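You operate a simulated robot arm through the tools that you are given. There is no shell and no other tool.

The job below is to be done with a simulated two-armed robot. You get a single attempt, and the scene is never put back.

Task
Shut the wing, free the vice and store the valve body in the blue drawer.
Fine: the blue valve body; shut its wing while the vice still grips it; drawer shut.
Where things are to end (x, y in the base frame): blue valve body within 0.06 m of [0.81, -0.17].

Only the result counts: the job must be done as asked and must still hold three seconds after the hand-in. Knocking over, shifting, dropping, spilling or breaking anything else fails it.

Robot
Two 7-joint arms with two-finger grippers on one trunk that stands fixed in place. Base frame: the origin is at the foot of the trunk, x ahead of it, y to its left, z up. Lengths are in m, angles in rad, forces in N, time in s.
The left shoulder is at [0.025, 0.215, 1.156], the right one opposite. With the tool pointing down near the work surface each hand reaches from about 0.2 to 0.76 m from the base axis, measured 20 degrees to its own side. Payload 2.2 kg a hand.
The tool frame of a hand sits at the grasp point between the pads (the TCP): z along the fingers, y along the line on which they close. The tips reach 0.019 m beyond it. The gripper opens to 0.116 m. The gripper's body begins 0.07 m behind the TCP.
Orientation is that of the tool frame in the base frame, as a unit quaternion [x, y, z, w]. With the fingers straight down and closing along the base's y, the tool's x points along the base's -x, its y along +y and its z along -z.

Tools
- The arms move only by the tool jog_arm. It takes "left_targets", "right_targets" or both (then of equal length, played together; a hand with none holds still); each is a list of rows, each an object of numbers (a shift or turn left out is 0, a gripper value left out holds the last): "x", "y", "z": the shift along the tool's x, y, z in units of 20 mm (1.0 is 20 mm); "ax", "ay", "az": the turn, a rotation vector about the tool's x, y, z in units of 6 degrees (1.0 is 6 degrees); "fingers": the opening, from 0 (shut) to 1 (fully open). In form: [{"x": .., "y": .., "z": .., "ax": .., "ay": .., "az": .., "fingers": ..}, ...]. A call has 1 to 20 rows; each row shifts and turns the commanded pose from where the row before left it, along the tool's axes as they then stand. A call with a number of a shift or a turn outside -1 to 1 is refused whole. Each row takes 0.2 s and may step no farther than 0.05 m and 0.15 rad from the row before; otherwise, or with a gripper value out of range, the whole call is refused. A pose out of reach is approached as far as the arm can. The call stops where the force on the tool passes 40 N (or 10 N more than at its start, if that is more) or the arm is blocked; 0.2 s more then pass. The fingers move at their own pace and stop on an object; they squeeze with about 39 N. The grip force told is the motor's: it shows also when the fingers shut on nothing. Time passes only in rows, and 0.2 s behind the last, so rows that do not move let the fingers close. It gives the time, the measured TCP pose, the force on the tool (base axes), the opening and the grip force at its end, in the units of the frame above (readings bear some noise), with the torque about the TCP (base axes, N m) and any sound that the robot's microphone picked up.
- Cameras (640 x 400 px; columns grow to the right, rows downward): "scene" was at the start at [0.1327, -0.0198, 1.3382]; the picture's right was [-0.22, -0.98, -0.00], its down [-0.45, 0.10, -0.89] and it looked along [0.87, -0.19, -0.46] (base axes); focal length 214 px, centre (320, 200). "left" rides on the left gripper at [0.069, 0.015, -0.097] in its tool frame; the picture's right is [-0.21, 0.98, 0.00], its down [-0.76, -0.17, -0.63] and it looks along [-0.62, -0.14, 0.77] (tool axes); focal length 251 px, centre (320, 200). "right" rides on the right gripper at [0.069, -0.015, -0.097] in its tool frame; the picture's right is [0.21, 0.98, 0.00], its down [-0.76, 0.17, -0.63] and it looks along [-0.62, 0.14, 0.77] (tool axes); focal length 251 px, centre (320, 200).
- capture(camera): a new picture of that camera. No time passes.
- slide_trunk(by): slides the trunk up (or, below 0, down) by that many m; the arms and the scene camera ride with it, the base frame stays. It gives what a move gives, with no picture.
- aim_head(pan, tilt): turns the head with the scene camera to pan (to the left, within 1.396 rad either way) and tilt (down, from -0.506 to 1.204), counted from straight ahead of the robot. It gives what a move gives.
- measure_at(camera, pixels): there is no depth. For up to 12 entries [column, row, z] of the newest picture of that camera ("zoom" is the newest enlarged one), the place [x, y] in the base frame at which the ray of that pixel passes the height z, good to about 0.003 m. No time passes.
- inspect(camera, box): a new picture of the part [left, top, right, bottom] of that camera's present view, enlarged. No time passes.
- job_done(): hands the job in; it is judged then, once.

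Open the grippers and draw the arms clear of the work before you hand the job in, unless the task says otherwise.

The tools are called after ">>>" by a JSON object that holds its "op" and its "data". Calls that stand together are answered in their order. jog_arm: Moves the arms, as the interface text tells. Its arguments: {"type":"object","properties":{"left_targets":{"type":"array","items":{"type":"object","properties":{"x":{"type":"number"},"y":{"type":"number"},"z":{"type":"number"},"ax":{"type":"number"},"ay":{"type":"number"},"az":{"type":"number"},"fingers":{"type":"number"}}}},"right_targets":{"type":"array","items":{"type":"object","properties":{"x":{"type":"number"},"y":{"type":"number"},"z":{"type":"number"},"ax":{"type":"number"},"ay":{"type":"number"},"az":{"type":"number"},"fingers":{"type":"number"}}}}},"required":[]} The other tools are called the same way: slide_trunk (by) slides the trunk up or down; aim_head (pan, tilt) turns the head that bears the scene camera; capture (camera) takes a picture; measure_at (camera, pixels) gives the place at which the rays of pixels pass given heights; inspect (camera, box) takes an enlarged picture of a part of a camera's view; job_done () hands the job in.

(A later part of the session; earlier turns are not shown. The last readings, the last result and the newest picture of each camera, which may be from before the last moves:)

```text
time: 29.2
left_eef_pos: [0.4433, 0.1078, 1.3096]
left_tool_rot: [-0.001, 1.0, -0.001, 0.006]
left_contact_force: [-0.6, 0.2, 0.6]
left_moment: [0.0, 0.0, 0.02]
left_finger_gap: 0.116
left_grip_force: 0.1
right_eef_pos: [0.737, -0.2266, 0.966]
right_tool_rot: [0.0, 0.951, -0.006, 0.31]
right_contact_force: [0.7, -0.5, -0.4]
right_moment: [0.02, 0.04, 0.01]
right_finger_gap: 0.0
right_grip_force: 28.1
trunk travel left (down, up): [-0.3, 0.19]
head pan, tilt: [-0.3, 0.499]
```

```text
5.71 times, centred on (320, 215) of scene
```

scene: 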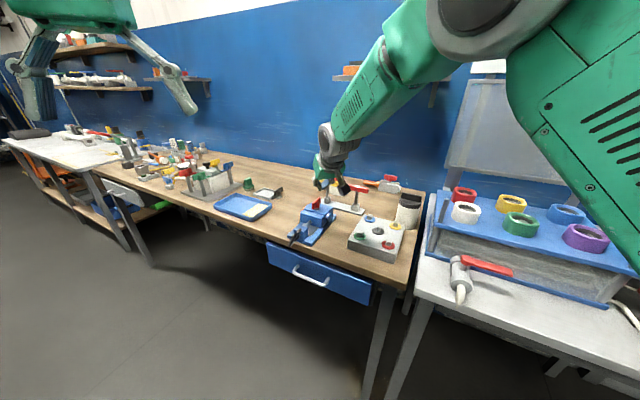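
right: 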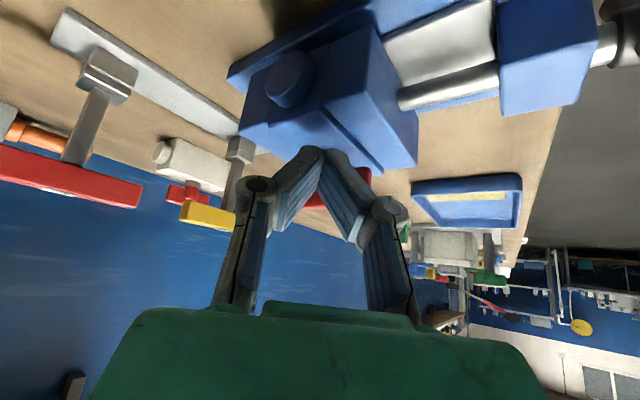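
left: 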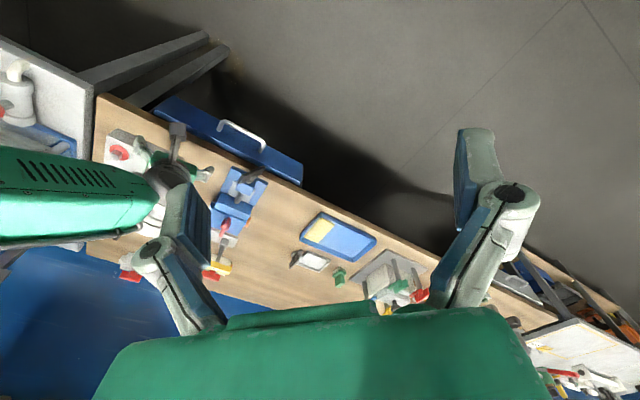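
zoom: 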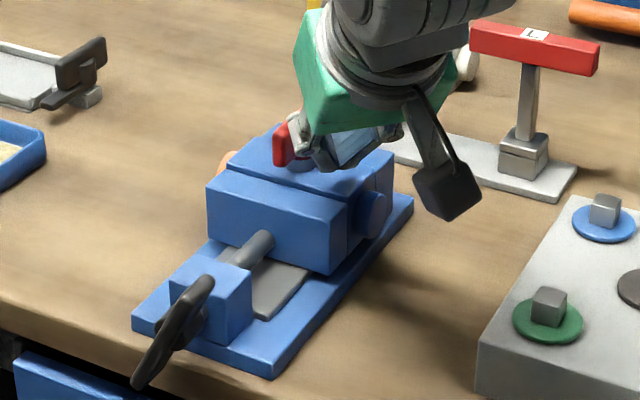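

The tips sit just right of the wing's near end. I now push gently along +e (trying the clockwise sense) in small steps and read the force.

>>> {"op": "jog_arm", "data": {"right_targets": [{"x": -0.144, "y": 0.175, "z": 0.105}, {"x": -0.144, "y": 0.175, "z": 0.105}, {"x": -0.144, "y": 0.175, "z": 0.105}, {"x": -0.0, "y": 0.0, "z": 0.0}]}}

>>> {"op": "inspect", "data": {"camera": "scene", "box": [295, 190, 345, 230]}}

```text
time: 30.2
left_eef_pos: [0.4435, 0.1078, 1.3084]
left_tool_rot: [-0.001, 1.0, 0.001, 0.006]
left_contact_force: [0.0, -0.3, 0.1]
left_moment: [-0.02, 0.0, -0.04]
left_finger_gap: 0.1161
left_grip_force: 0.1
right_eef_pos: [0.7486, -0.2161, 0.965]
right_tool_rot: [-0.001, 0.951, -0.005, 0.31]
right_contact_force: [-0.4, -1.5, 0.9]
right_moment: [0.01, 0.01, 0.01]
right_finger_gap: 0.0
right_grip_force: 28.4
trunk travel left (down, up): [-0.3, 0.19]
head pan, tilt: [-0.3, 0.499]
```

```text
10.00 times, centred on (320, 210) of scene
```

zoom: 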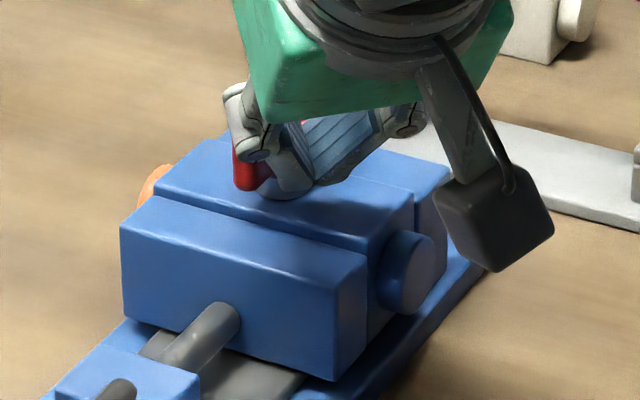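

Just about at contact (1.5 N). I push 8 mm further along +e and read the force again.

>>> {"op": "jog_arm", "data": {"right_targets": [{"x": -0.115, "y": 0.14, "z": 0.084}, {"x": -0.115, "y": 0.14, "z": 0.084}, {}]}}

>>> {"op": "inspect", "data": {"camera": "scene", "box": [295, 190, 345, 230]}}

>>> {"op": "inspect", "data": {"camera": "right", "box": [260, 100, 420, 230]}}

```text
time: 31.0
left_eef_pos: [0.4434, 0.1087, 1.3092]
left_tool_rot: [-0.001, 1.0, 0.0, 0.006]
left_contact_force: [-0.2, -0.4, 0.0]
left_moment: [-0.03, -0.02, 0.0]
left_finger_gap: 0.116
left_grip_force: 0.0
right_eef_pos: [0.754, -0.2103, 0.9641]
right_tool_rot: [0.0, 0.951, -0.005, 0.31]
right_contact_force: [-1.3, -0.6, 0.1]
right_moment: [0.01, 0.06, -0.01]
right_finger_gap: 0.0
right_grip_force: 28.7
trunk travel left (down, up): [-0.3, 0.19]
head pan, tilt: [-0.3, 0.499]
```

```text
10.00 times, centred on (320, 210) of scene
```

zoom: 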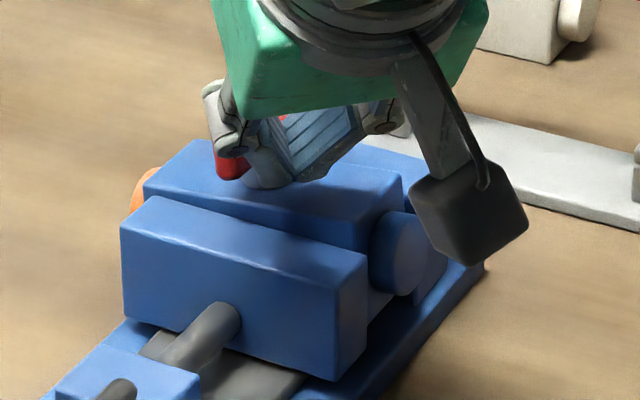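

```text
3.08 times, centred on (340, 165) of right
```

zoom: 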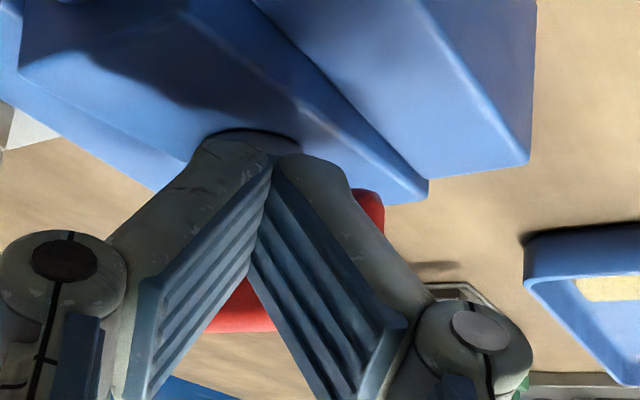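

The body itself seems to have shifted between the jaws (cap moved from zoom (405,270) to (395,250)). I stop pushing, back the fingers off along −e and up, and look without shadows.

>>> {"op": "jog_arm", "data": {"right_targets": [{"x": 0.3, "y": -0.37, "z": -0.22}, {"x": 0.3, "y": -0.37, "z": -0.22}, {"x": -0.1, "z": -0.9}, {"x": -0.1, "z": -0.9}, {"x": 0.3, "z": -0.9}, {"x": 0.3, "z": -0.9}, {"x": 0.3, "z": -0.9}, {"x": 0.3, "z": -0.9}, {}]}}

>>> {"op": "inspect", "data": {"camera": "scene", "box": [285, 180, 355, 250]}}

>>> {"op": "capture", "data": {"camera": "right"}}

```text
time: 33.0
left_eef_pos: [0.4459, 0.109, 1.3081]
left_tool_rot: [-0.001, 1.0, 0.0, 0.006]
left_contact_force: [0.2, -0.2, 0.4]
left_moment: [0.01, 0.03, 0.0]
left_finger_gap: 0.116
left_grip_force: 0.1
right_eef_pos: [0.6594, -0.2249, 1.0397]
right_tool_rot: [0.0, 0.951, -0.005, 0.31]
right_contact_force: [-0.1, 0.1, 0.1]
right_moment: [-0.02, 0.02, -0.01]
right_finger_gap: 0.0002
right_grip_force: 28.4
trunk travel left (down, up): [-0.3, 0.19]
head pan, tilt: [-0.3, 0.499]
```

```text
5.71 times, centred on (320, 215) of scene
```

zoom: 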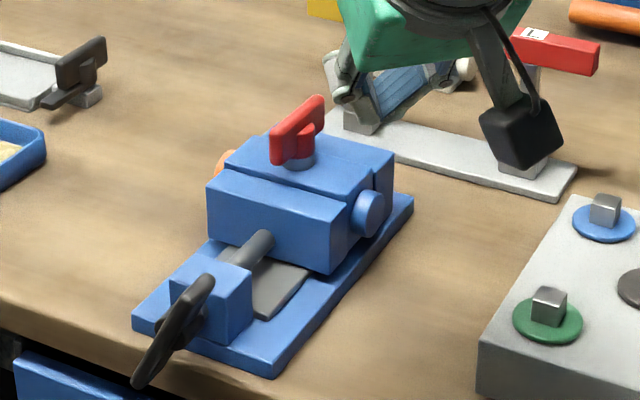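

```text
taken
```

right: 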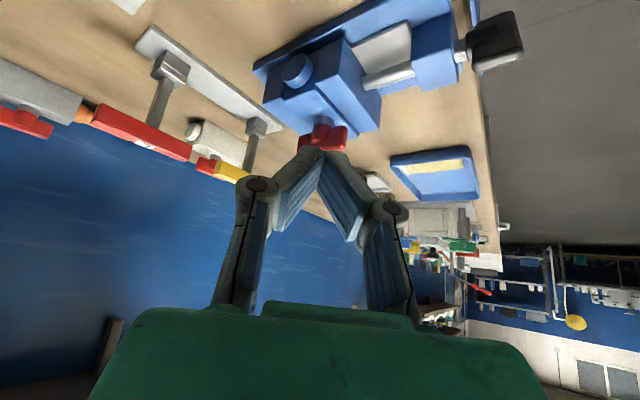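

After release the body is back within about 2 mm: the one-sided push tips the body rather than turning the wing, so I need a pure twist by gripping the wing plate on both sides. I turn the tilted hand's azimuth by −15° about the vertical and open the fingers to about 70 mm.

>>> {"op": "jog_arm", "data": {"right_targets": [{"ax": 0.4925, "az": 0.672, "fingers": 0.6}, {"ax": 0.4925, "az": 0.672}, {"ax": 0.4925, "az": 0.672}, {}]}}

```text
time: 34.0
left_eef_pos: [0.4436, 0.1087, 1.3093]
left_tool_rot: [-0.001, 1.0, 0.0, 0.005]
left_contact_force: [0.1, -0.5, 0.6]
left_moment: [-0.01, 0.01, 0.03]
left_finger_gap: 0.1161
left_grip_force: 0.1
right_eef_pos: [0.6615, -0.2335, 1.0467]
right_tool_rot: [0.137, 0.94, -0.037, 0.309]
right_contact_force: [-0.5, -0.5, -0.2]
right_moment: [0.01, -0.01, 0.02]
right_finger_gap: 0.0696
right_grip_force: 0.0
trunk travel left (down, up): [-0.3, 0.19]
head pan, tilt: [-0.3, 0.499]
```

Now over the wing: I move to (0.774,-0.214,1.02) with the fingers straddling it from above.

>>> {"op": "jog_arm", "data": {"right_targets": [{"x": -0.414, "y": 0.311, "z": 0.516}, {"x": -0.414, "y": 0.311, "z": 0.516}, {"x": -0.414, "y": 0.311, "z": 0.516}, {"x": -0.414, "y": 0.311, "z": 0.516}, {"x": -0.414, "y": 0.311, "z": 0.516}, {"x": -0.414, "y": 0.311, "z": 0.516}, {"x": -0.414, "y": 0.311, "z": 0.516}, {"x": -0.414, "y": 0.311, "z": 0.516}, {}]}}

>>> {"op": "capture", "data": {"camera": "right"}}

>>> {"op": "inspect", "data": {"camera": "scene", "box": [285, 170, 355, 240]}}

```text
time: 36.0
left_eef_pos: [0.4428, 0.1093, 1.3094]
left_tool_rot: [-0.001, 1.0, 0.0, 0.006]
left_contact_force: [-0.6, 0.4, -0.8]
left_moment: [0.02, -0.05, 0.0]
left_finger_gap: 0.1161
left_grip_force: 0.0
right_eef_pos: [0.7705, -0.2035, 1.0133]
right_tool_rot: [0.123, 0.942, -0.046, 0.308]
right_contact_force: [0.1, 0.4, 0.3]
right_moment: [-0.04, -0.03, 0.04]
right_finger_gap: 0.0696
right_grip_force: 0.1
trunk travel left (down, up): [-0.3, 0.19]
head pan, tilt: [-0.3, 0.499]
```

```text
taken
```

right: 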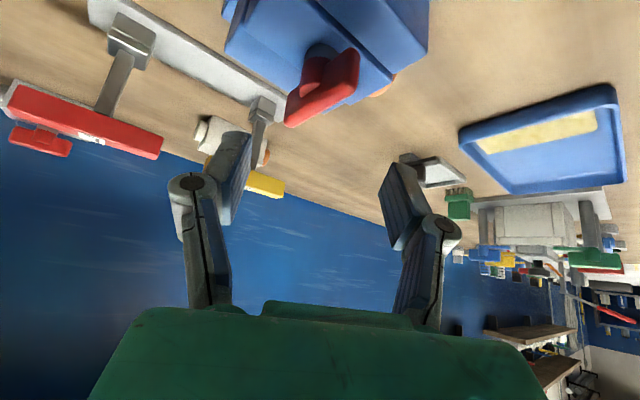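

```text
5.71 times, centred on (320, 205) of scene
```

zoom: 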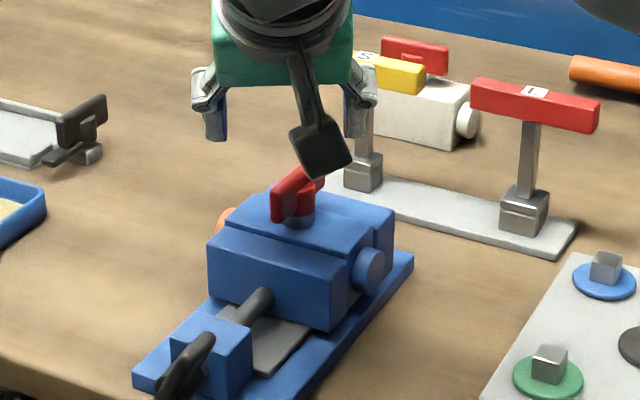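

The pose is about 1 cm off the command; I wait one moment to see whether it settles.

>>> {"op": "jog_arm", "data": {"right_targets": [{}, {}, {}]}}

```text
time: 36.8
left_eef_pos: [0.4445, 0.1101, 1.3087]
left_tool_rot: [-0.002, 1.0, 0.0, 0.005]
left_contact_force: [0.9, 0.2, 0.0]
left_moment: [0.01, 0.04, 0.0]
left_finger_gap: 0.116
left_grip_force: 0.1
right_eef_pos: [0.7707, -0.2028, 1.0123]
right_tool_rot: [0.124, 0.942, -0.046, 0.308]
right_contact_force: [0.3, -0.1, -1.2]
right_moment: [0.01, 0.0, 0.0]
right_finger_gap: 0.0697
right_grip_force: 0.0
trunk travel left (down, up): [-0.3, 0.19]
head pan, tilt: [-0.3, 0.499]
```

There's a steady error, so something resists. I look straight down in front of the chest to see both upper arms and elbows.

>>> {"op": "aim_head", "data": {"pan": 0.0, "tilt": 0.9}}

>>> {"op": "capture", "data": {"camera": "scene"}}

>>> {"op": "aim_head", "data": {"pan": -1.1, "tilt": 0.4}}

>>> {"op": "capture", "data": {"camera": "scene"}}

```text
time: 37.7
left_eef_pos: [0.4439, 0.109, 1.3093]
left_tool_rot: [0.0, 1.0, 0.0, 0.007]
left_contact_force: [0.2, -0.7, 0.8]
left_moment: [-0.05, 0.03, -0.04]
left_finger_gap: 0.1162
left_grip_force: 0.1
right_eef_pos: [0.7715, -0.2024, 1.0107]
right_tool_rot: [0.123, 0.942, -0.046, 0.309]
right_contact_force: [0.2, -0.1, -0.1]
right_moment: [-0.02, -0.02, 0.0]
right_finger_gap: 0.0695
right_grip_force: 0.2
trunk travel left (down, up): [-0.3, 0.19]
head pan, tilt: [0.0, 0.901]
```

```text
taken
```

scene: 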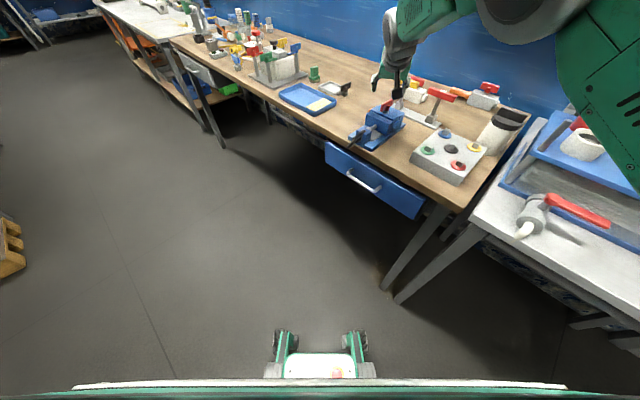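

```text
time: 39.0
left_eef_pos: [0.4448, 0.11, 1.3094]
left_tool_rot: [-0.001, 1.0, 0.001, 0.007]
left_contact_force: [0.1, 0.8, -0.2]
left_moment: [-0.05, -0.04, -0.05]
left_finger_gap: 0.1161
left_grip_force: 0.0
right_eef_pos: [0.7713, -0.2035, 1.0123]
right_tool_rot: [0.123, 0.943, -0.046, 0.307]
right_contact_force: [0.5, 0.3, -0.1]
right_moment: [0.0, 0.03, 0.0]
right_finger_gap: 0.0696
right_grip_force: 0.0
trunk travel left (down, up): [-0.3, 0.19]
head pan, tilt: [-1.1, 0.4]
```

```text
taken
```

scene: 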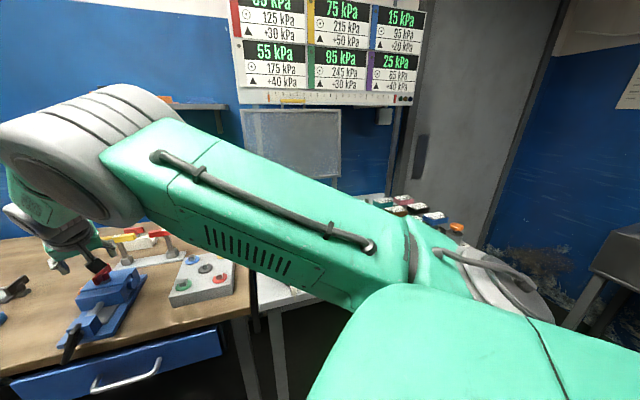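

No collision is visible; it's more likely a joint limit at negative azimuth. At azimuth 0 the tracking was good, so I go back to azimuth 0 above the wing and check.

>>> {"op": "jog_arm", "data": {"right_targets": [{"ax": -0.4925, "az": -0.672}, {"ax": -0.4925, "az": -0.672}, {"ax": -0.4925, "az": -0.672}, {}, {}]}}

>>> {"op": "aim_head", "data": {"pan": -0.3, "tilt": 0.5}}

```text
time: 40.2
left_eef_pos: [0.4436, 0.1094, 1.3083]
left_tool_rot: [-0.001, 1.0, 0.0, 0.006]
left_contact_force: [-0.2, 0.3, -0.4]
left_moment: [0.0, 0.02, -0.01]
left_finger_gap: 0.1158
left_grip_force: 0.0
right_eef_pos: [0.7711, -0.2047, 1.0121]
right_tool_rot: [0.0, 0.951, -0.006, 0.31]
right_contact_force: [-0.1, -0.5, 0.4]
right_moment: [-0.01, -0.04, 0.01]
right_finger_gap: 0.0696
right_grip_force: 0.0
trunk travel left (down, up): [-0.3, 0.19]
head pan, tilt: [-1.1, 0.4]
```

```text
time: 41.3
left_eef_pos: [0.4443, 0.1091, 1.3085]
left_tool_rot: [-0.001, 1.0, 0.0, 0.006]
left_contact_force: [0.5, 0.4, 0.3]
left_moment: [0.0, 0.0, 0.0]
left_finger_gap: 0.116
left_grip_force: 0.1
right_eef_pos: [0.7713, -0.2043, 1.0118]
right_tool_rot: [-0.001, 0.951, -0.005, 0.31]
right_contact_force: [0.7, 0.2, -0.2]
right_moment: [-0.01, 0.04, 0.0]
right_finger_gap: 0.0698
right_grip_force: 0.0
trunk travel left (down, up): [-0.3, 0.19]
head pan, tilt: [-0.3, 0.499]
```

Now I see: position and orientation match what I had commanded (the earlier reading was mid-swing after a fast turn). So slow turning is the key; I turn the azimuth toward −45° at 2.5° per row.

>>> {"op": "jog_arm", "data": {"right_targets": [{"ax": 0.246, "az": 0.336}, {"ax": 0.246, "az": 0.336}, {"ax": 0.246, "az": 0.336}, {"ax": 0.246, "az": 0.336}, {"ax": 0.246, "az": 0.336}, {"ax": 0.246, "az": 0.336}, {"ax": 0.246, "az": 0.336}, {"ax": 0.246, "az": 0.336}, {"ax": 0.246, "az": 0.336}, {"ax": 0.246, "az": 0.336}, {}, {}]}}

```text
time: 43.9
left_eef_pos: [0.4436, 0.1101, 1.3081]
left_tool_rot: [-0.001, 1.0, 0.0, 0.006]
left_contact_force: [-0.2, -0.2, 0.3]
left_moment: [-0.02, -0.02, 0.01]
left_finger_gap: 0.1159
left_grip_force: 0.2
right_eef_pos: [0.771, -0.2015, 1.0121]
right_tool_rot: [0.206, 0.927, -0.074, 0.304]
right_contact_force: [-0.6, 0.4, -1.1]
right_moment: [0.01, -0.01, -0.01]
right_finger_gap: 0.0695
right_grip_force: 0.1
trunk travel left (down, up): [-0.3, 0.19]
head pan, tilt: [-0.3, 0.499]
```

Good tracking at −25°. Continuing slowly by another 20°.

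>>> {"op": "jog_arm", "data": {"right_targets": [{"ax": 0.246, "az": 0.336}, {"ax": 0.246, "az": 0.336}, {"ax": 0.246, "az": 0.336}, {"ax": 0.246, "az": 0.336}, {"ax": 0.246, "az": 0.336}, {"ax": 0.246, "az": 0.336}, {"ax": 0.246, "az": 0.336}, {"ax": 0.246, "az": 0.336}, {}, {}]}}

```text
time: 46.1
left_eef_pos: [0.4429, 0.1089, 1.3084]
left_tool_rot: [-0.001, 1.0, 0.0, 0.006]
left_contact_force: [0.3, -0.3, 0.2]
left_moment: [-0.03, -0.04, -0.03]
left_finger_gap: 0.116
left_grip_force: 0.0
right_eef_pos: [0.772, -0.2029, 1.0131]
right_tool_rot: [0.363, 0.877, -0.124, 0.288]
right_contact_force: [0.5, 0.9, 0.3]
right_moment: [-0.01, 0.0, 0.01]
right_finger_gap: 0.0695
right_grip_force: 0.1
trunk travel left (down, up): [-0.3, 0.19]
head pan, tilt: [-0.3, 0.499]
```

Excellent: azimuth −45.8° with the position held. I check the alignment of the open fingers with the wing in the right and scene pictures before descending.

>>> {"op": "capture", "data": {"camera": "right"}}

>>> {"op": "inspect", "data": {"camera": "scene", "box": [285, 170, 355, 240]}}

```text
taken
```

right: 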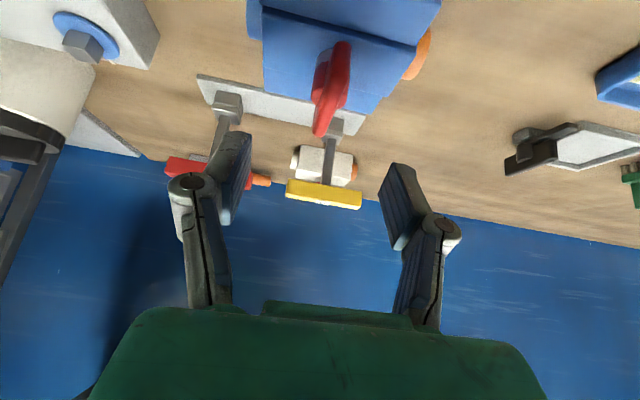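

```text
5.71 times, centred on (320, 205) of scene
```

zoom: 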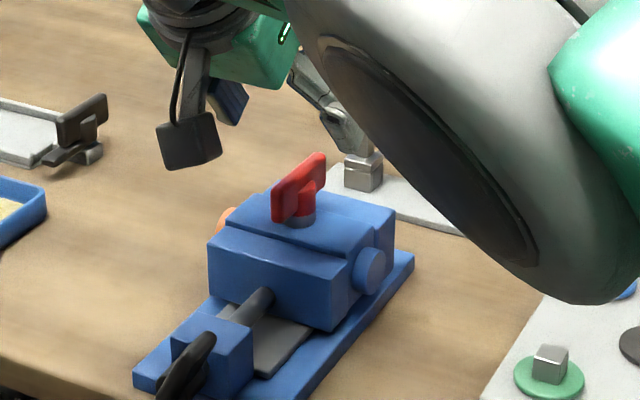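

The wing (332,90) sits between the open fingers and in line with them. I descend to z≈0.967, centred on the wing.

>>> {"op": "jog_arm", "data": {"right_targets": [{"x": 0.17, "y": -0.029, "z": 0.352}, {"x": 0.17, "y": -0.029, "z": 0.352}, {"x": 0.17, "y": -0.029, "z": 0.352}, {"x": 0.17, "y": -0.029, "z": 0.352}, {"x": 0.17, "y": -0.029, "z": 0.352}, {"x": 0.17, "y": -0.029, "z": 0.352}, {}]}}

>>> {"op": "capture", "data": {"camera": "right"}}

```text
time: 47.7
left_eef_pos: [0.4436, 0.111, 1.3086]
left_tool_rot: [-0.001, 1.0, 0.0, 0.006]
left_contact_force: [0.4, 0.2, 0.0]
left_moment: [0.01, 0.0, -0.01]
left_finger_gap: 0.1161
left_grip_force: 0.1
right_eef_pos: [0.7757, -0.2128, 0.9674]
right_tool_rot: [0.363, 0.877, -0.125, 0.288]
right_contact_force: [0.3, -0.2, 0.0]
right_moment: [-0.01, 0.02, 0.01]
right_finger_gap: 0.0693
right_grip_force: 0.0
trunk travel left (down, up): [-0.3, 0.19]
head pan, tilt: [-0.3, 0.499]
```

```text
taken
```

right: 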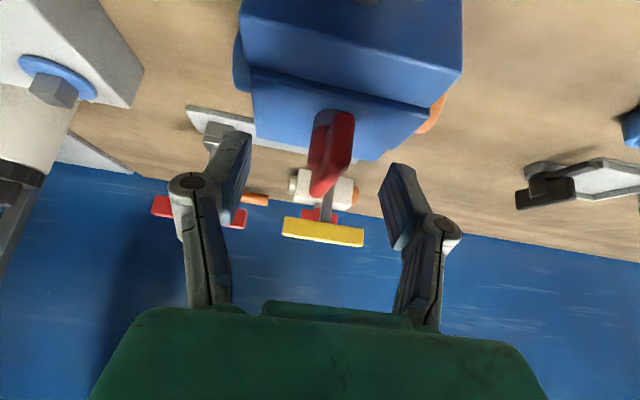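

The wing appears about 4 mm to the right of the midline in the hand's view. I shift 3.5 mm along the tool's +y and close the fingers on the plate.

>>> {"op": "jog_arm", "data": {"right_targets": [{"y": 0.175}, {"fingers": 0.2}, {}, {"fingers": 0.0}, {}, {}]}}

>>> {"op": "capture", "data": {"camera": "right"}}

>>> {"op": "inspect", "data": {"camera": "scene", "box": [285, 170, 355, 240]}}

```text
time: 49.1
left_eef_pos: [0.4439, 0.1098, 1.3085]
left_tool_rot: [0.0, 1.0, 0.0, 0.005]
left_contact_force: [-0.8, 0.5, -0.2]
left_moment: [-0.02, -0.01, 0.01]
left_finger_gap: 0.1161
left_grip_force: 0.0
right_eef_pos: [0.777, -0.2083, 0.9674]
right_tool_rot: [0.363, 0.877, -0.125, 0.288]
right_contact_force: [1.4, -0.4, 0.0]
right_moment: [0.04, -0.06, -0.02]
right_finger_gap: 0.0105
right_grip_force: 37.9
trunk travel left (down, up): [-0.3, 0.19]
head pan, tilt: [-0.3, 0.499]
```

```text
taken
```

right: 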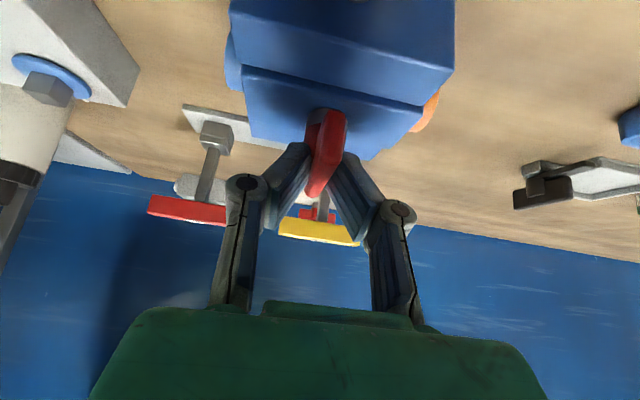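

```text
5.71 times, centred on (320, 205) of scene
```

zoom: 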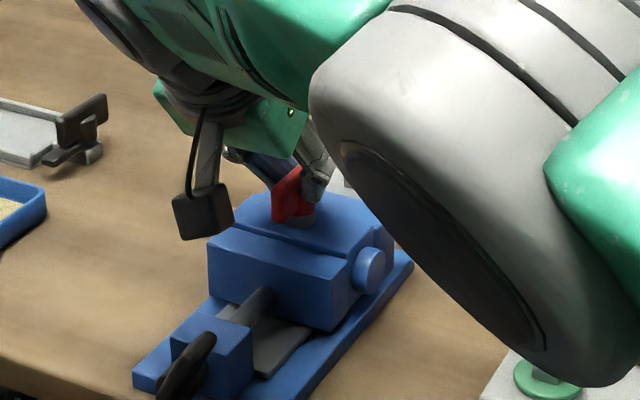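

The plate is gripped squarely (gap 10.5 mm, net force ~1 N). Now a careful twist of 7.5° counter-clockwise about the vertical to feel the resistance.

>>> {"op": "jog_arm", "data": {"right_targets": [{"ax": -0.246, "az": -0.336}, {"ax": -0.246, "az": -0.336}, {"ax": -0.246, "az": -0.336}, {}]}}

>>> {"op": "inspect", "data": {"camera": "right", "box": [210, 50, 450, 230]}}

```text
time: 50.1
left_eef_pos: [0.4439, 0.1083, 1.3094]
left_tool_rot: [-0.001, 1.0, 0.0, 0.007]
left_contact_force: [0.3, -0.9, -0.3]
left_moment: [-0.05, 0.02, -0.01]
left_finger_gap: 0.116
left_grip_force: 0.0
right_eef_pos: [0.7773, -0.2093, 0.9682]
right_tool_rot: [0.305, 0.899, -0.106, 0.295]
right_contact_force: [-0.5, -1.1, 1.3]
right_moment: [0.22, -0.37, -0.76]
right_finger_gap: 0.0119
right_grip_force: 38.9
trunk travel left (down, up): [-0.3, 0.19]
head pan, tilt: [-0.3, 0.499]
```

```text
2.22 times, centred on (330, 140) of right
```

zoom: 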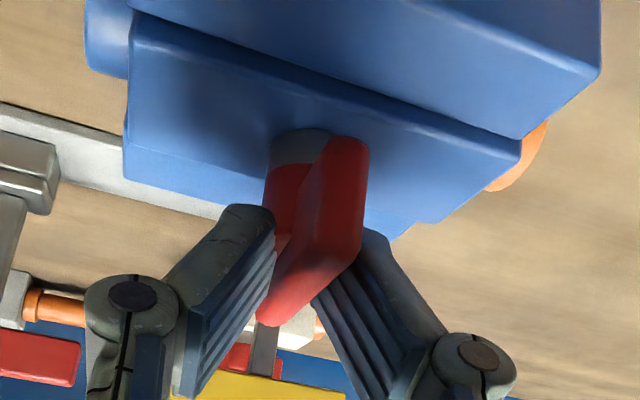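

The twist met −0.76 N·m and the pads skewed on the plate (gap grew to 11.9 mm), so the wing seems stopped that way. I turn back and try the same amount clockwise.

>>> {"op": "jog_arm", "data": {"right_targets": [{"ax": 0.246, "az": 0.336}, {"ax": 0.246, "az": 0.336}, {"ax": 0.246, "az": 0.336}, {}, {"ax": 0.246, "az": 0.336}, {"ax": 0.246, "az": 0.336}, {"ax": 0.246, "az": 0.336}, {}]}}

>>> {"op": "inspect", "data": {"camera": "right", "box": [210, 50, 450, 230]}}

```text
time: 52.1
left_eef_pos: [0.4383, 0.1082, 1.3108]
left_tool_rot: [0.0, 1.0, 0.0, 0.008]
left_contact_force: [-0.6, -0.2, 0.7]
left_moment: [-0.02, -0.01, 0.03]
left_finger_gap: 0.1157
left_grip_force: 0.0
right_eef_pos: [0.7785, -0.209, 0.9698]
right_tool_rot: [0.42, 0.851, -0.142, 0.282]
right_contact_force: [-0.6, -0.1, -1.8]
right_moment: [0.08, -0.02, 0.02]
right_finger_gap: 0.0102
right_grip_force: 37.2
trunk travel left (down, up): [-0.3, 0.19]
head pan, tilt: [-0.3, 0.499]
stopped in row 8 (right hand): the arm was blocked; the commanded pose is now the measured one
```

```text
2.22 times, centred on (330, 140) of right
```

zoom: 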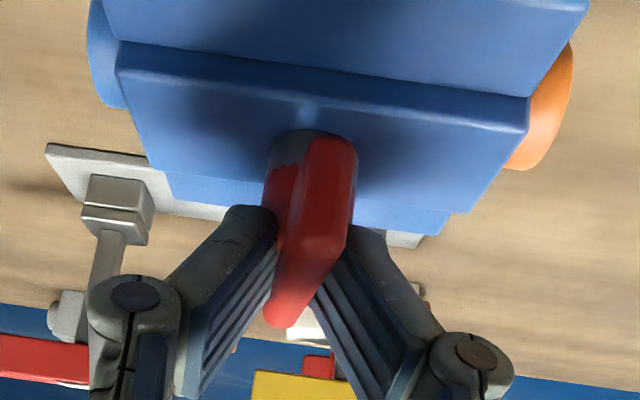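

Clockwise the wing follows freely (moment ≈0, gap stays 10 mm), so shutting is clockwise and it has turned about 7°. To turn on through the rest I'll regrip it lengthwise: release, rise, and swing the hand to azimuth +37°, where a clockwise sweep to −45° is possible.

>>> {"op": "jog_arm", "data": {"right_targets": [{"fingers": 0.67}, {}, {"x": -0.36, "z": -0.48}, {"x": -0.36, "z": -0.48}, {"x": -0.36, "z": -0.48}, {"x": -0.36, "z": -0.48}, {}]}}

>>> {"op": "inspect", "data": {"camera": "scene", "box": [285, 170, 355, 240]}}

>>> {"op": "capture", "data": {"camera": "right"}}

```text
time: 53.7
left_eef_pos: [0.4393, 0.1098, 1.3105]
left_tool_rot: [-0.001, 1.0, 0.001, 0.007]
left_contact_force: [0.0, 0.1, 0.7]
left_moment: [0.02, -0.02, 0.01]
left_finger_gap: 0.1158
left_grip_force: 0.1
right_eef_pos: [0.7797, -0.2083, 1.0176]
right_tool_rot: [0.421, 0.85, -0.142, 0.282]
right_contact_force: [0.0, 0.3, -0.2]
right_moment: [0.0, -0.03, 0.04]
right_finger_gap: 0.078
right_grip_force: 0.0
trunk travel left (down, up): [-0.3, 0.19]
head pan, tilt: [-0.3, 0.499]
```

```text
5.71 times, centred on (320, 205) of scene
```

zoom: 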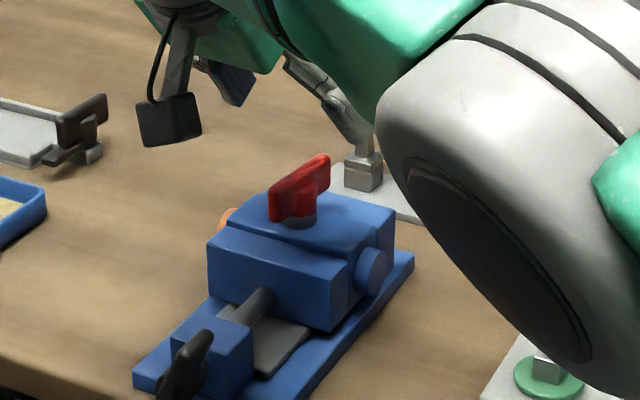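

```text
taken
```

right: 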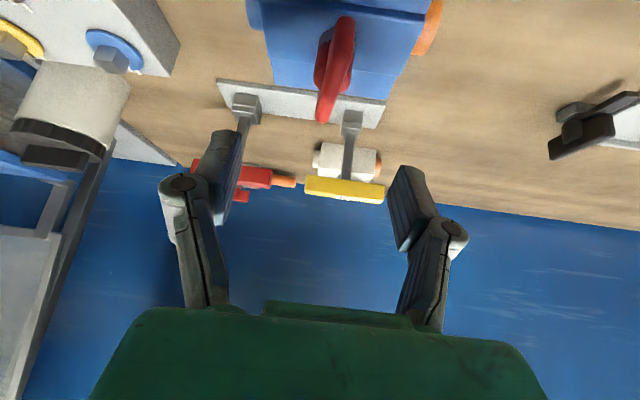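

The wing has visibly turned a little. Now I sweep the hand's azimuth counter-clockwise slowly above the wing, 45° in this call.

>>> {"op": "jog_arm", "data": {"right_targets": [{"ax": -0.25, "az": -0.333}, {"ax": -0.25, "az": -0.333}, {"ax": -0.25, "az": -0.333}, {"ax": -0.25, "az": -0.333}, {"ax": -0.25, "az": -0.333}, {"ax": -0.25, "az": -0.333}, {"ax": -0.25, "az": -0.333}, {"ax": -0.25, "az": -0.333}, {"ax": -0.25, "az": -0.333}, {"ax": -0.25, "az": -0.333}, {"ax": -0.25, "az": -0.333}, {"ax": -0.25, "az": -0.333}, {"ax": -0.25, "az": -0.333}, {"ax": -0.25, "az": -0.333}, {"ax": -0.25, "az": -0.333}, {"ax": -0.25, "az": -0.333}, {"ax": -0.25, "az": -0.333}, {"ax": -0.25, "az": -0.333}, {}, {}]}}

>>> {"op": "jog_arm", "data": {"right_targets": [{"ax": -0.25, "az": -0.333}, {"ax": -0.25, "az": -0.333}, {"ax": -0.25, "az": -0.333}, {"ax": -0.25, "az": -0.333}, {"ax": -0.25, "az": -0.333}, {"ax": -0.25, "az": -0.333}, {"ax": -0.25, "az": -0.333}, {"ax": -0.25, "az": -0.333}, {"ax": -0.25, "az": -0.333}, {"ax": -0.25, "az": -0.333}, {"ax": -0.25, "az": -0.333}, {"ax": -0.25, "az": -0.333}, {"ax": -0.25, "az": -0.333}, {"ax": -0.25, "az": -0.333}, {"ax": -0.25, "az": -0.333}, {"ax": -0.25, "az": -0.333}, {"ax": -0.25, "az": -0.333}, {"ax": -0.25, "az": -0.333}, {}, {}]}}

```text
time: 57.9
left_eef_pos: [0.4393, 0.1088, 1.3107]
left_tool_rot: [-0.001, 1.0, 0.0, 0.008]
left_contact_force: [-0.2, -0.3, 0.1]
left_moment: [0.04, 0.01, 0.0]
left_finger_gap: 0.116
left_grip_force: 0.1
right_eef_pos: [0.7756, -0.2104, 1.0172]
right_tool_rot: [0.062, 0.947, -0.021, 0.313]
right_contact_force: [-0.3, 0.1, -0.6]
right_moment: [0.02, -0.01, 0.01]
right_finger_gap: 0.0779
right_grip_force: 0.0
trunk travel left (down, up): [-0.3, 0.19]
head pan, tilt: [-0.3, 0.499]
```

```text
time: 62.1
left_eef_pos: [0.4393, 0.106, 1.3117]
left_tool_rot: [0.0, 1.0, 0.0, 0.007]
left_contact_force: [-0.8, 0.1, -0.3]
left_moment: [0.03, 0.03, 0.01]
left_finger_gap: 0.1159
left_grip_force: 0.0
right_eef_pos: [0.7755, -0.2122, 1.0172]
right_tool_rot: [-0.304, 0.899, 0.103, 0.298]
right_contact_force: [-0.2, -0.2, 0.4]
right_moment: [-0.01, 0.0, -0.01]
right_finger_gap: 0.0778
right_grip_force: 0.1
trunk travel left (down, up): [-0.3, 0.19]
head pan, tilt: [-0.3, 0.499]
```

Now at azimuth +37.7°. I check in the hand's picture that the wing's long side spans between the open fingers.

>>> {"op": "capture", "data": {"camera": "right"}}

>>> {"op": "inspect", "data": {"camera": "scene", "box": [285, 170, 355, 240]}}

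```text
taken
```

right: 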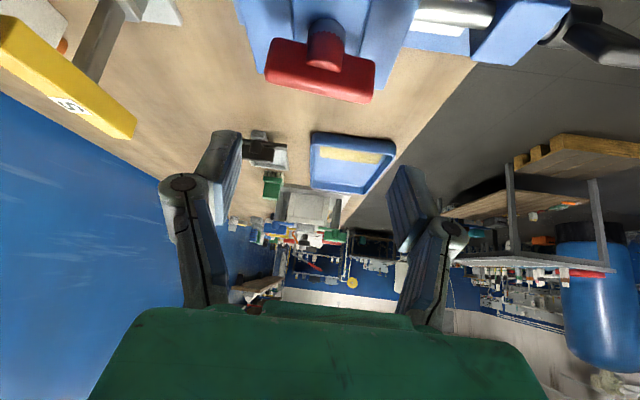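

```text
5.71 times, centred on (320, 205) of scene
```

zoom: 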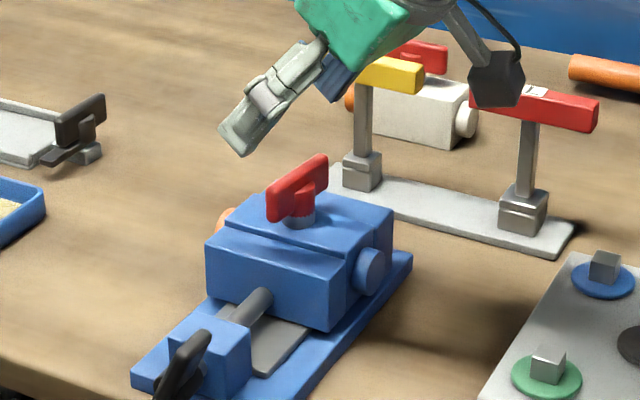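

The wing spans (265–375, ~70) in the hand's picture. I zoom and measure its ends to centre the fingers on it.

>>> {"op": "inspect", "data": {"camera": "right", "box": [250, 0, 390, 120]}}

```text
3.33 times, centred on (320, 60) of right
```

zoom: 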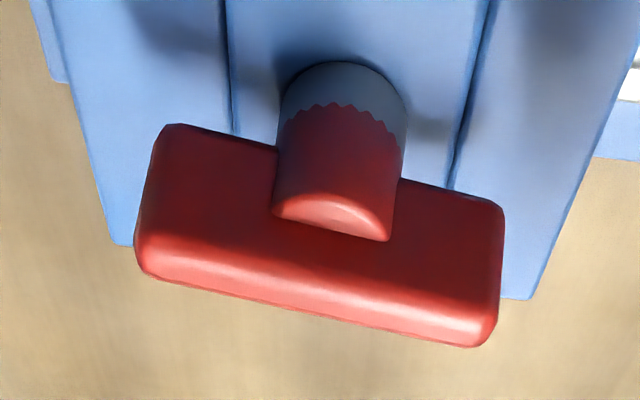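

>>> {"op": "measure_at", "data": {"camera": "zoom", "pixels": [[316, 297, 0.962], [143, 265, 0.962], [490, 330, 0.962], [340, 110, 0.93], [228, 130, 0.927], [460, 160, 0.927]]}}

```text
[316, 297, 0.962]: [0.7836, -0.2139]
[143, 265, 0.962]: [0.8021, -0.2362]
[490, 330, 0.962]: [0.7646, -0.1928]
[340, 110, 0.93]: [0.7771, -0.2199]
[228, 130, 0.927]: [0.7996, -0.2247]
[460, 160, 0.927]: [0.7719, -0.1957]
```

Wing centre (0.783,-0.2145), pointing at −49…−53°. I descend with a 6 mm sideways correction to z≈0.964 and close on the wing's ends.

>>> {"op": "jog_arm", "data": {"right_targets": [{"x": 0.267, "y": -0.049, "z": 0.357}, {"x": 0.267, "y": -0.049, "z": 0.357}, {"x": 0.267, "y": -0.049, "z": 0.357}, {"x": 0.267, "y": -0.049, "z": 0.357}, {"x": 0.267, "y": -0.049, "z": 0.357}, {"x": 0.267, "y": -0.049, "z": 0.357}, {}]}}

>>> {"op": "inspect", "data": {"camera": "right", "box": [200, 60, 440, 240]}}

>>> {"op": "inspect", "data": {"camera": "scene", "box": [285, 170, 355, 240]}}

```text
time: 63.7
left_eef_pos: [0.4382, 0.1075, 1.31]
left_tool_rot: [-0.002, 1.0, 0.0, 0.008]
left_contact_force: [-0.3, -0.5, 0.0]
left_moment: [0.01, -0.04, 0.01]
left_finger_gap: 0.1161
left_grip_force: 0.0
right_eef_pos: [0.7784, -0.2163, 0.9638]
right_tool_rot: [-0.303, 0.899, 0.101, 0.298]
right_contact_force: [-0.4, 0.0, 0.1]
right_moment: [-0.01, 0.02, 0.0]
right_finger_gap: 0.0776
right_grip_force: 0.0
trunk travel left (down, up): [-0.3, 0.19]
head pan, tilt: [-0.3, 0.499]
```

```text
2.22 times, centred on (320, 150) of right
```

zoom: 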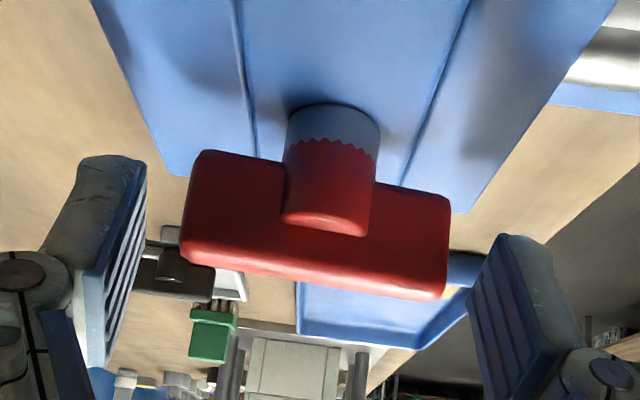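

```text
5.71 times, centred on (320, 205) of scene
```

zoom: 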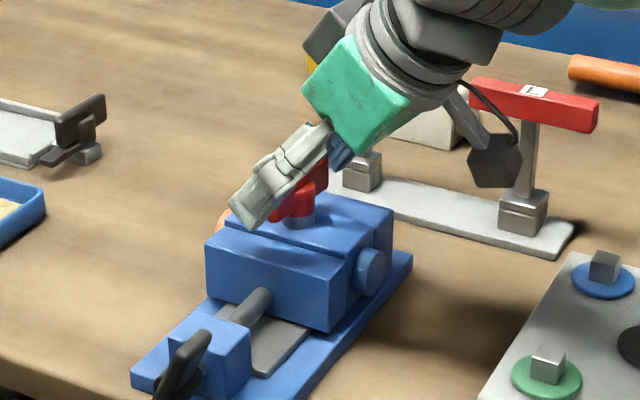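

The wing sits midway between the pads. Closing on its two ends.

>>> {"op": "jog_arm", "data": {"right_targets": [{"y": 0.05, "fingers": 0.55}, {"fingers": 0.5}, {"fingers": 0.45}, {"fingers": 0.4}, {}, {}]}}

>>> {"op": "inspect", "data": {"camera": "right", "box": [200, 60, 440, 240]}}

```text
time: 65.1
left_eef_pos: [0.439, 0.1066, 1.3105]
left_tool_rot: [-0.002, 1.0, 0.001, 0.006]
left_contact_force: [0.6, 0.6, -0.1]
left_moment: [0.01, 0.02, 0.0]
left_finger_gap: 0.1159
left_grip_force: 0.1
right_eef_pos: [0.7788, -0.216, 0.9648]
right_tool_rot: [-0.302, 0.9, 0.1, 0.298]
right_contact_force: [5.8, -4.0, 1.7]
right_moment: [-0.22, -0.2, -0.01]
right_finger_gap: 0.0585
right_grip_force: 39.0
trunk travel left (down, up): [-0.3, 0.19]
head pan, tilt: [-0.3, 0.499]
```

```text
2.22 times, centred on (320, 150) of right
```

zoom: 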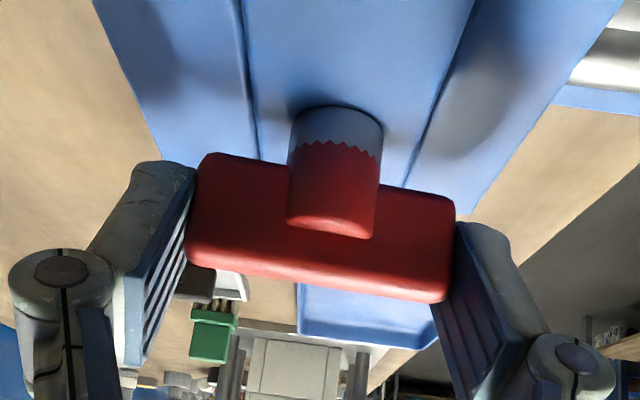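

Gripped by its ends (gap 58.5 mm), with a ~7 N sideways preload. I ease 2 mm along the tool's −y and twist clockwise slowly, 20° first, watching the moment.

>>> {"op": "jog_arm", "data": {"right_targets": [{"y": -0.08}, {"ax": 0.25, "az": 0.333, "y": 0.009}, {"ax": 0.25, "az": 0.333, "y": 0.009}, {"ax": 0.25, "az": 0.333, "y": 0.009}, {"ax": 0.25, "az": 0.333, "y": 0.009}, {"ax": 0.25, "az": 0.333, "y": 0.009}, {"ax": 0.25, "az": 0.333, "y": 0.009}, {"ax": 0.25, "az": 0.333, "y": 0.009}, {"ax": 0.25, "az": 0.333, "y": 0.009}, {}]}}

>>> {"op": "inspect", "data": {"camera": "right", "box": [200, 60, 440, 240]}}

>>> {"op": "inspect", "data": {"camera": "scene", "box": [285, 170, 355, 240]}}

```text
time: 67.3
left_eef_pos: [0.439, 0.1074, 1.312]
left_tool_rot: [-0.001, 1.0, 0.001, 0.008]
left_contact_force: [-0.5, -0.1, 0.3]
left_moment: [0.0, -0.01, -0.03]
left_finger_gap: 0.1157
left_grip_force: 0.1
right_eef_pos: [0.7778, -0.2143, 0.9642]
right_tool_rot: [-0.142, 0.939, 0.047, 0.311]
right_contact_force: [2.3, -4.1, 5.5]
right_moment: [0.04, -0.2, 0.01]
right_finger_gap: 0.0583
right_grip_force: 38.6
trunk travel left (down, up): [-0.3, 0.19]
head pan, tilt: [-0.3, 0.499]
```

```text
2.22 times, centred on (320, 150) of right
```

zoom: 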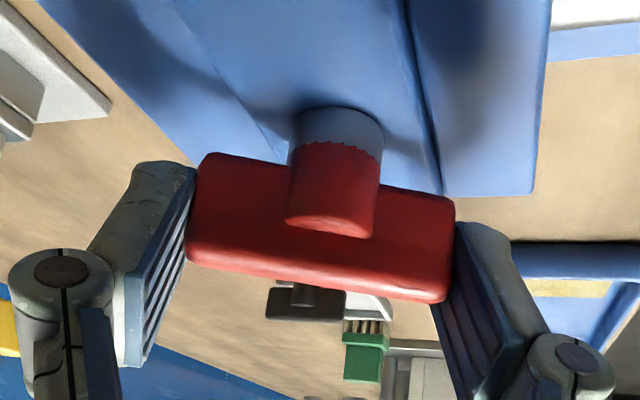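

```text
5.71 times, centred on (320, 205) of scene
```

zoom: 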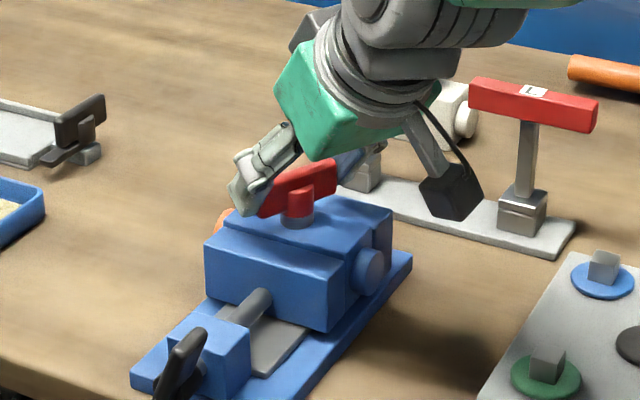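

The wing turns together with the hand (moment z ≈0, body steady). Continuing clockwise by 40°.

>>> {"op": "jog_arm", "data": {"right_targets": [{"ax": 0.25, "az": 0.333, "y": 0.009}, {"ax": 0.25, "az": 0.333, "y": 0.009}, {"ax": 0.25, "az": 0.333, "y": 0.009}, {"ax": 0.25, "az": 0.333, "y": 0.009}, {"ax": 0.25, "az": 0.333, "y": 0.009}, {"ax": 0.25, "az": 0.333, "y": 0.009}, {"ax": 0.25, "az": 0.333, "y": 0.009}, {"ax": 0.25, "az": 0.333, "y": 0.009}, {"ax": 0.25, "az": 0.333, "y": 0.009}, {"ax": 0.25, "az": 0.333, "y": 0.009}, {"ax": 0.25, "az": 0.333, "y": 0.009}, {"ax": 0.25, "az": 0.333, "y": 0.009}, {"ax": 0.25, "az": 0.333, "y": 0.009}, {"ax": 0.25, "az": 0.333, "y": 0.009}, {"ax": 0.25, "az": 0.333, "y": 0.009}, {"ax": 0.25, "az": 0.333, "y": 0.009}, {}]}}

>>> {"op": "inspect", "data": {"camera": "right", "box": [200, 60, 440, 240]}}

>>> {"op": "inspect", "data": {"camera": "scene", "box": [285, 170, 355, 240]}}

```text
time: 70.9
left_eef_pos: [0.4373, 0.1067, 1.3119]
left_tool_rot: [-0.001, 1.0, 0.001, 0.007]
left_contact_force: [1.0, -1.0, -0.9]
left_moment: [0.01, -0.05, 0.0]
left_finger_gap: 0.1157
left_grip_force: 0.1
right_eef_pos: [0.7783, -0.2121, 0.9642]
right_tool_rot: [0.187, 0.931, -0.062, 0.308]
right_contact_force: [3.5, -8.4, 8.1]
right_moment: [-0.29, -0.29, -0.03]
right_finger_gap: 0.0583
right_grip_force: 38.3
trunk travel left (down, up): [-0.3, 0.19]
head pan, tilt: [-0.3, 0.499]
```

```text
2.22 times, centred on (320, 150) of right
```

zoom: 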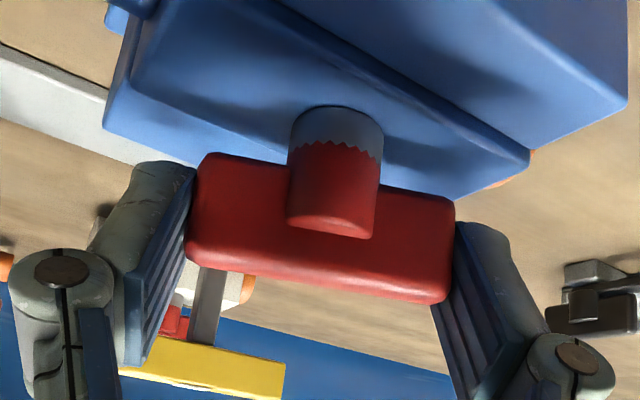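

```text
5.71 times, centred on (320, 205) of scene
```

zoom: 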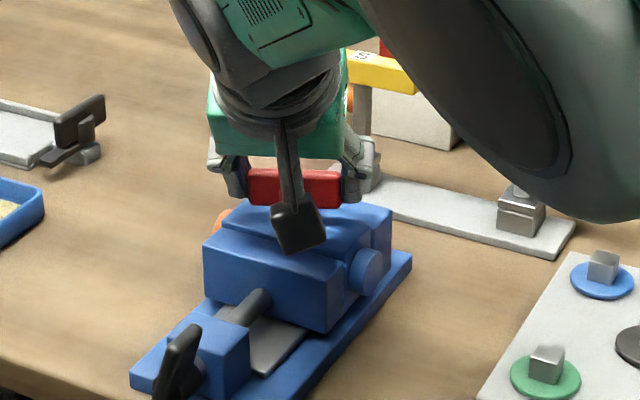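

Wing now lies about along y; the hand is being pushed ~6 N sideways. I ease 2 mm along −y and continue the last ~20° clockwise, expecting the stop.

>>> {"op": "jog_arm", "data": {"right_targets": [{"y": -0.1}, {"ax": 0.25, "az": 0.333}, {"ax": 0.25, "az": 0.333}, {"ax": 0.25, "az": 0.333}, {"ax": 0.25, "az": 0.333}, {"ax": 0.25, "az": 0.333}, {"ax": 0.25, "az": 0.333}, {"ax": 0.25, "az": 0.333}, {}]}}

>>> {"op": "inspect", "data": {"camera": "right", "box": [200, 60, 440, 240]}}

```text
time: 72.9
left_eef_pos: [0.4395, 0.111, 1.3104]
left_tool_rot: [-0.001, 1.0, -0.001, 0.009]
left_contact_force: [0.5, 1.1, 0.3]
left_moment: [-0.01, 0.02, 0.01]
left_finger_gap: 0.1158
left_grip_force: 0.0
right_eef_pos: [0.7788, -0.2126, 0.9641]
right_tool_rot: [0.325, 0.891, -0.111, 0.296]
right_contact_force: [4.3, 0.3, 6.6]
right_moment: [0.35, -0.31, 0.0]
right_finger_gap: 0.0586
right_grip_force: 38.9
trunk travel left (down, up): [-0.3, 0.19]
head pan, tilt: [-0.3, 0.499]
```

```text
2.22 times, centred on (320, 150) of right
```

zoom: 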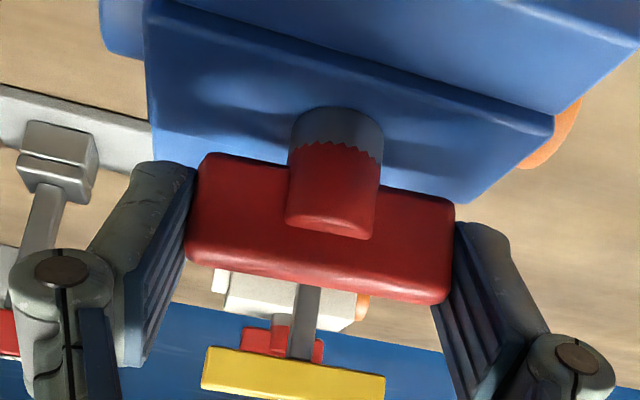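

Azimuth −40.6°, still free. I continue in small steps toward −46° and watch for the stop torque.

>>> {"op": "jog_arm", "data": {"right_targets": [{"ax": 0.25, "az": 0.333}, {"ax": 0.25, "az": 0.333}, {}]}}

>>> {"op": "jog_arm", "data": {"right_targets": [{"ax": 0.2, "az": 0.267}, {}]}}

```text
time: 73.7
left_eef_pos: [0.4387, 0.1105, 1.3103]
left_tool_rot: [-0.001, 1.0, 0.0, 0.008]
left_contact_force: [-0.2, -0.3, -0.5]
left_moment: [0.0, -0.01, 0.0]
left_finger_gap: 0.1159
left_grip_force: 0.1
right_eef_pos: [0.7792, -0.211, 0.9647]
right_tool_rot: [0.364, 0.876, -0.123, 0.29]
right_contact_force: [1.4, 0.5, 4.1]
right_moment: [0.31, -0.13, 0.03]
right_finger_gap: 0.0587
right_grip_force: 38.9
trunk travel left (down, up): [-0.3, 0.19]
head pan, tilt: [-0.3, 0.499]
```

```text
time: 74.3
left_eef_pos: [0.4383, 0.1105, 1.3112]
left_tool_rot: [-0.001, 1.0, 0.0, 0.008]
left_contact_force: [0.6, 0.6, -0.1]
left_moment: [0.05, -0.01, -0.02]
left_finger_gap: 0.116
left_grip_force: 0.0
right_eef_pos: [0.7783, -0.2123, 0.9643]
right_tool_rot: [0.38, 0.87, -0.129, 0.288]
right_contact_force: [-2.5, -1.3, 4.6]
right_moment: [0.19, 0.28, 0.59]
right_finger_gap: 0.0587
right_grip_force: 38.5
trunk travel left (down, up): [-0.3, 0.19]
head pan, tilt: [-0.3, 0.499]
```

The stop is reached: moment z jumped to +0.59 N·m at azimuth −47.7°, so the wing is shut. I release, rise, and check the wing.

>>> {"op": "jog_arm", "data": {"right_targets": [{"fingers": 0.67}, {}, {"x": -0.36, "z": -0.48}, {"x": -0.36, "z": -0.48}, {"x": -0.36, "z": -0.48}, {"x": -0.36, "z": -0.48}, {"x": -0.36, "z": -0.48}, {}]}}

>>> {"op": "inspect", "data": {"camera": "scene", "box": [285, 170, 355, 240]}}

>>> {"op": "capture", "data": {"camera": "right"}}

```text
time: 76.1
left_eef_pos: [0.4401, 0.1099, 1.3109]
left_tool_rot: [-0.001, 1.0, 0.0, 0.007]
left_contact_force: [0.3, 0.0, 0.8]
left_moment: [-0.01, -0.03, 0.02]
left_finger_gap: 0.1162
left_grip_force: 0.1
right_eef_pos: [0.7793, -0.2111, 1.0244]
right_tool_rot: [0.379, 0.87, -0.129, 0.288]
right_contact_force: [-0.1, 0.9, 0.7]
right_moment: [-0.01, -0.02, -0.01]
right_finger_gap: 0.0778
right_grip_force: 0.2
trunk travel left (down, up): [-0.3, 0.19]
head pan, tilt: [-0.3, 0.499]
```

```text
5.71 times, centred on (320, 205) of scene
```

zoom: 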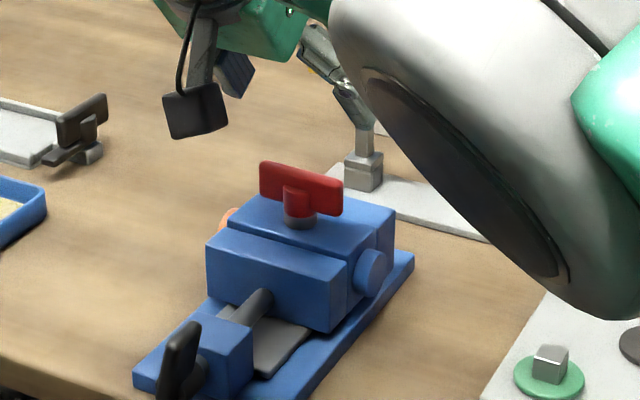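

```text
taken
```

right: 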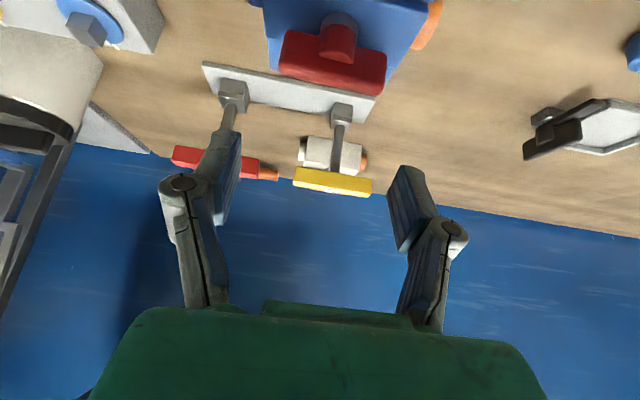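

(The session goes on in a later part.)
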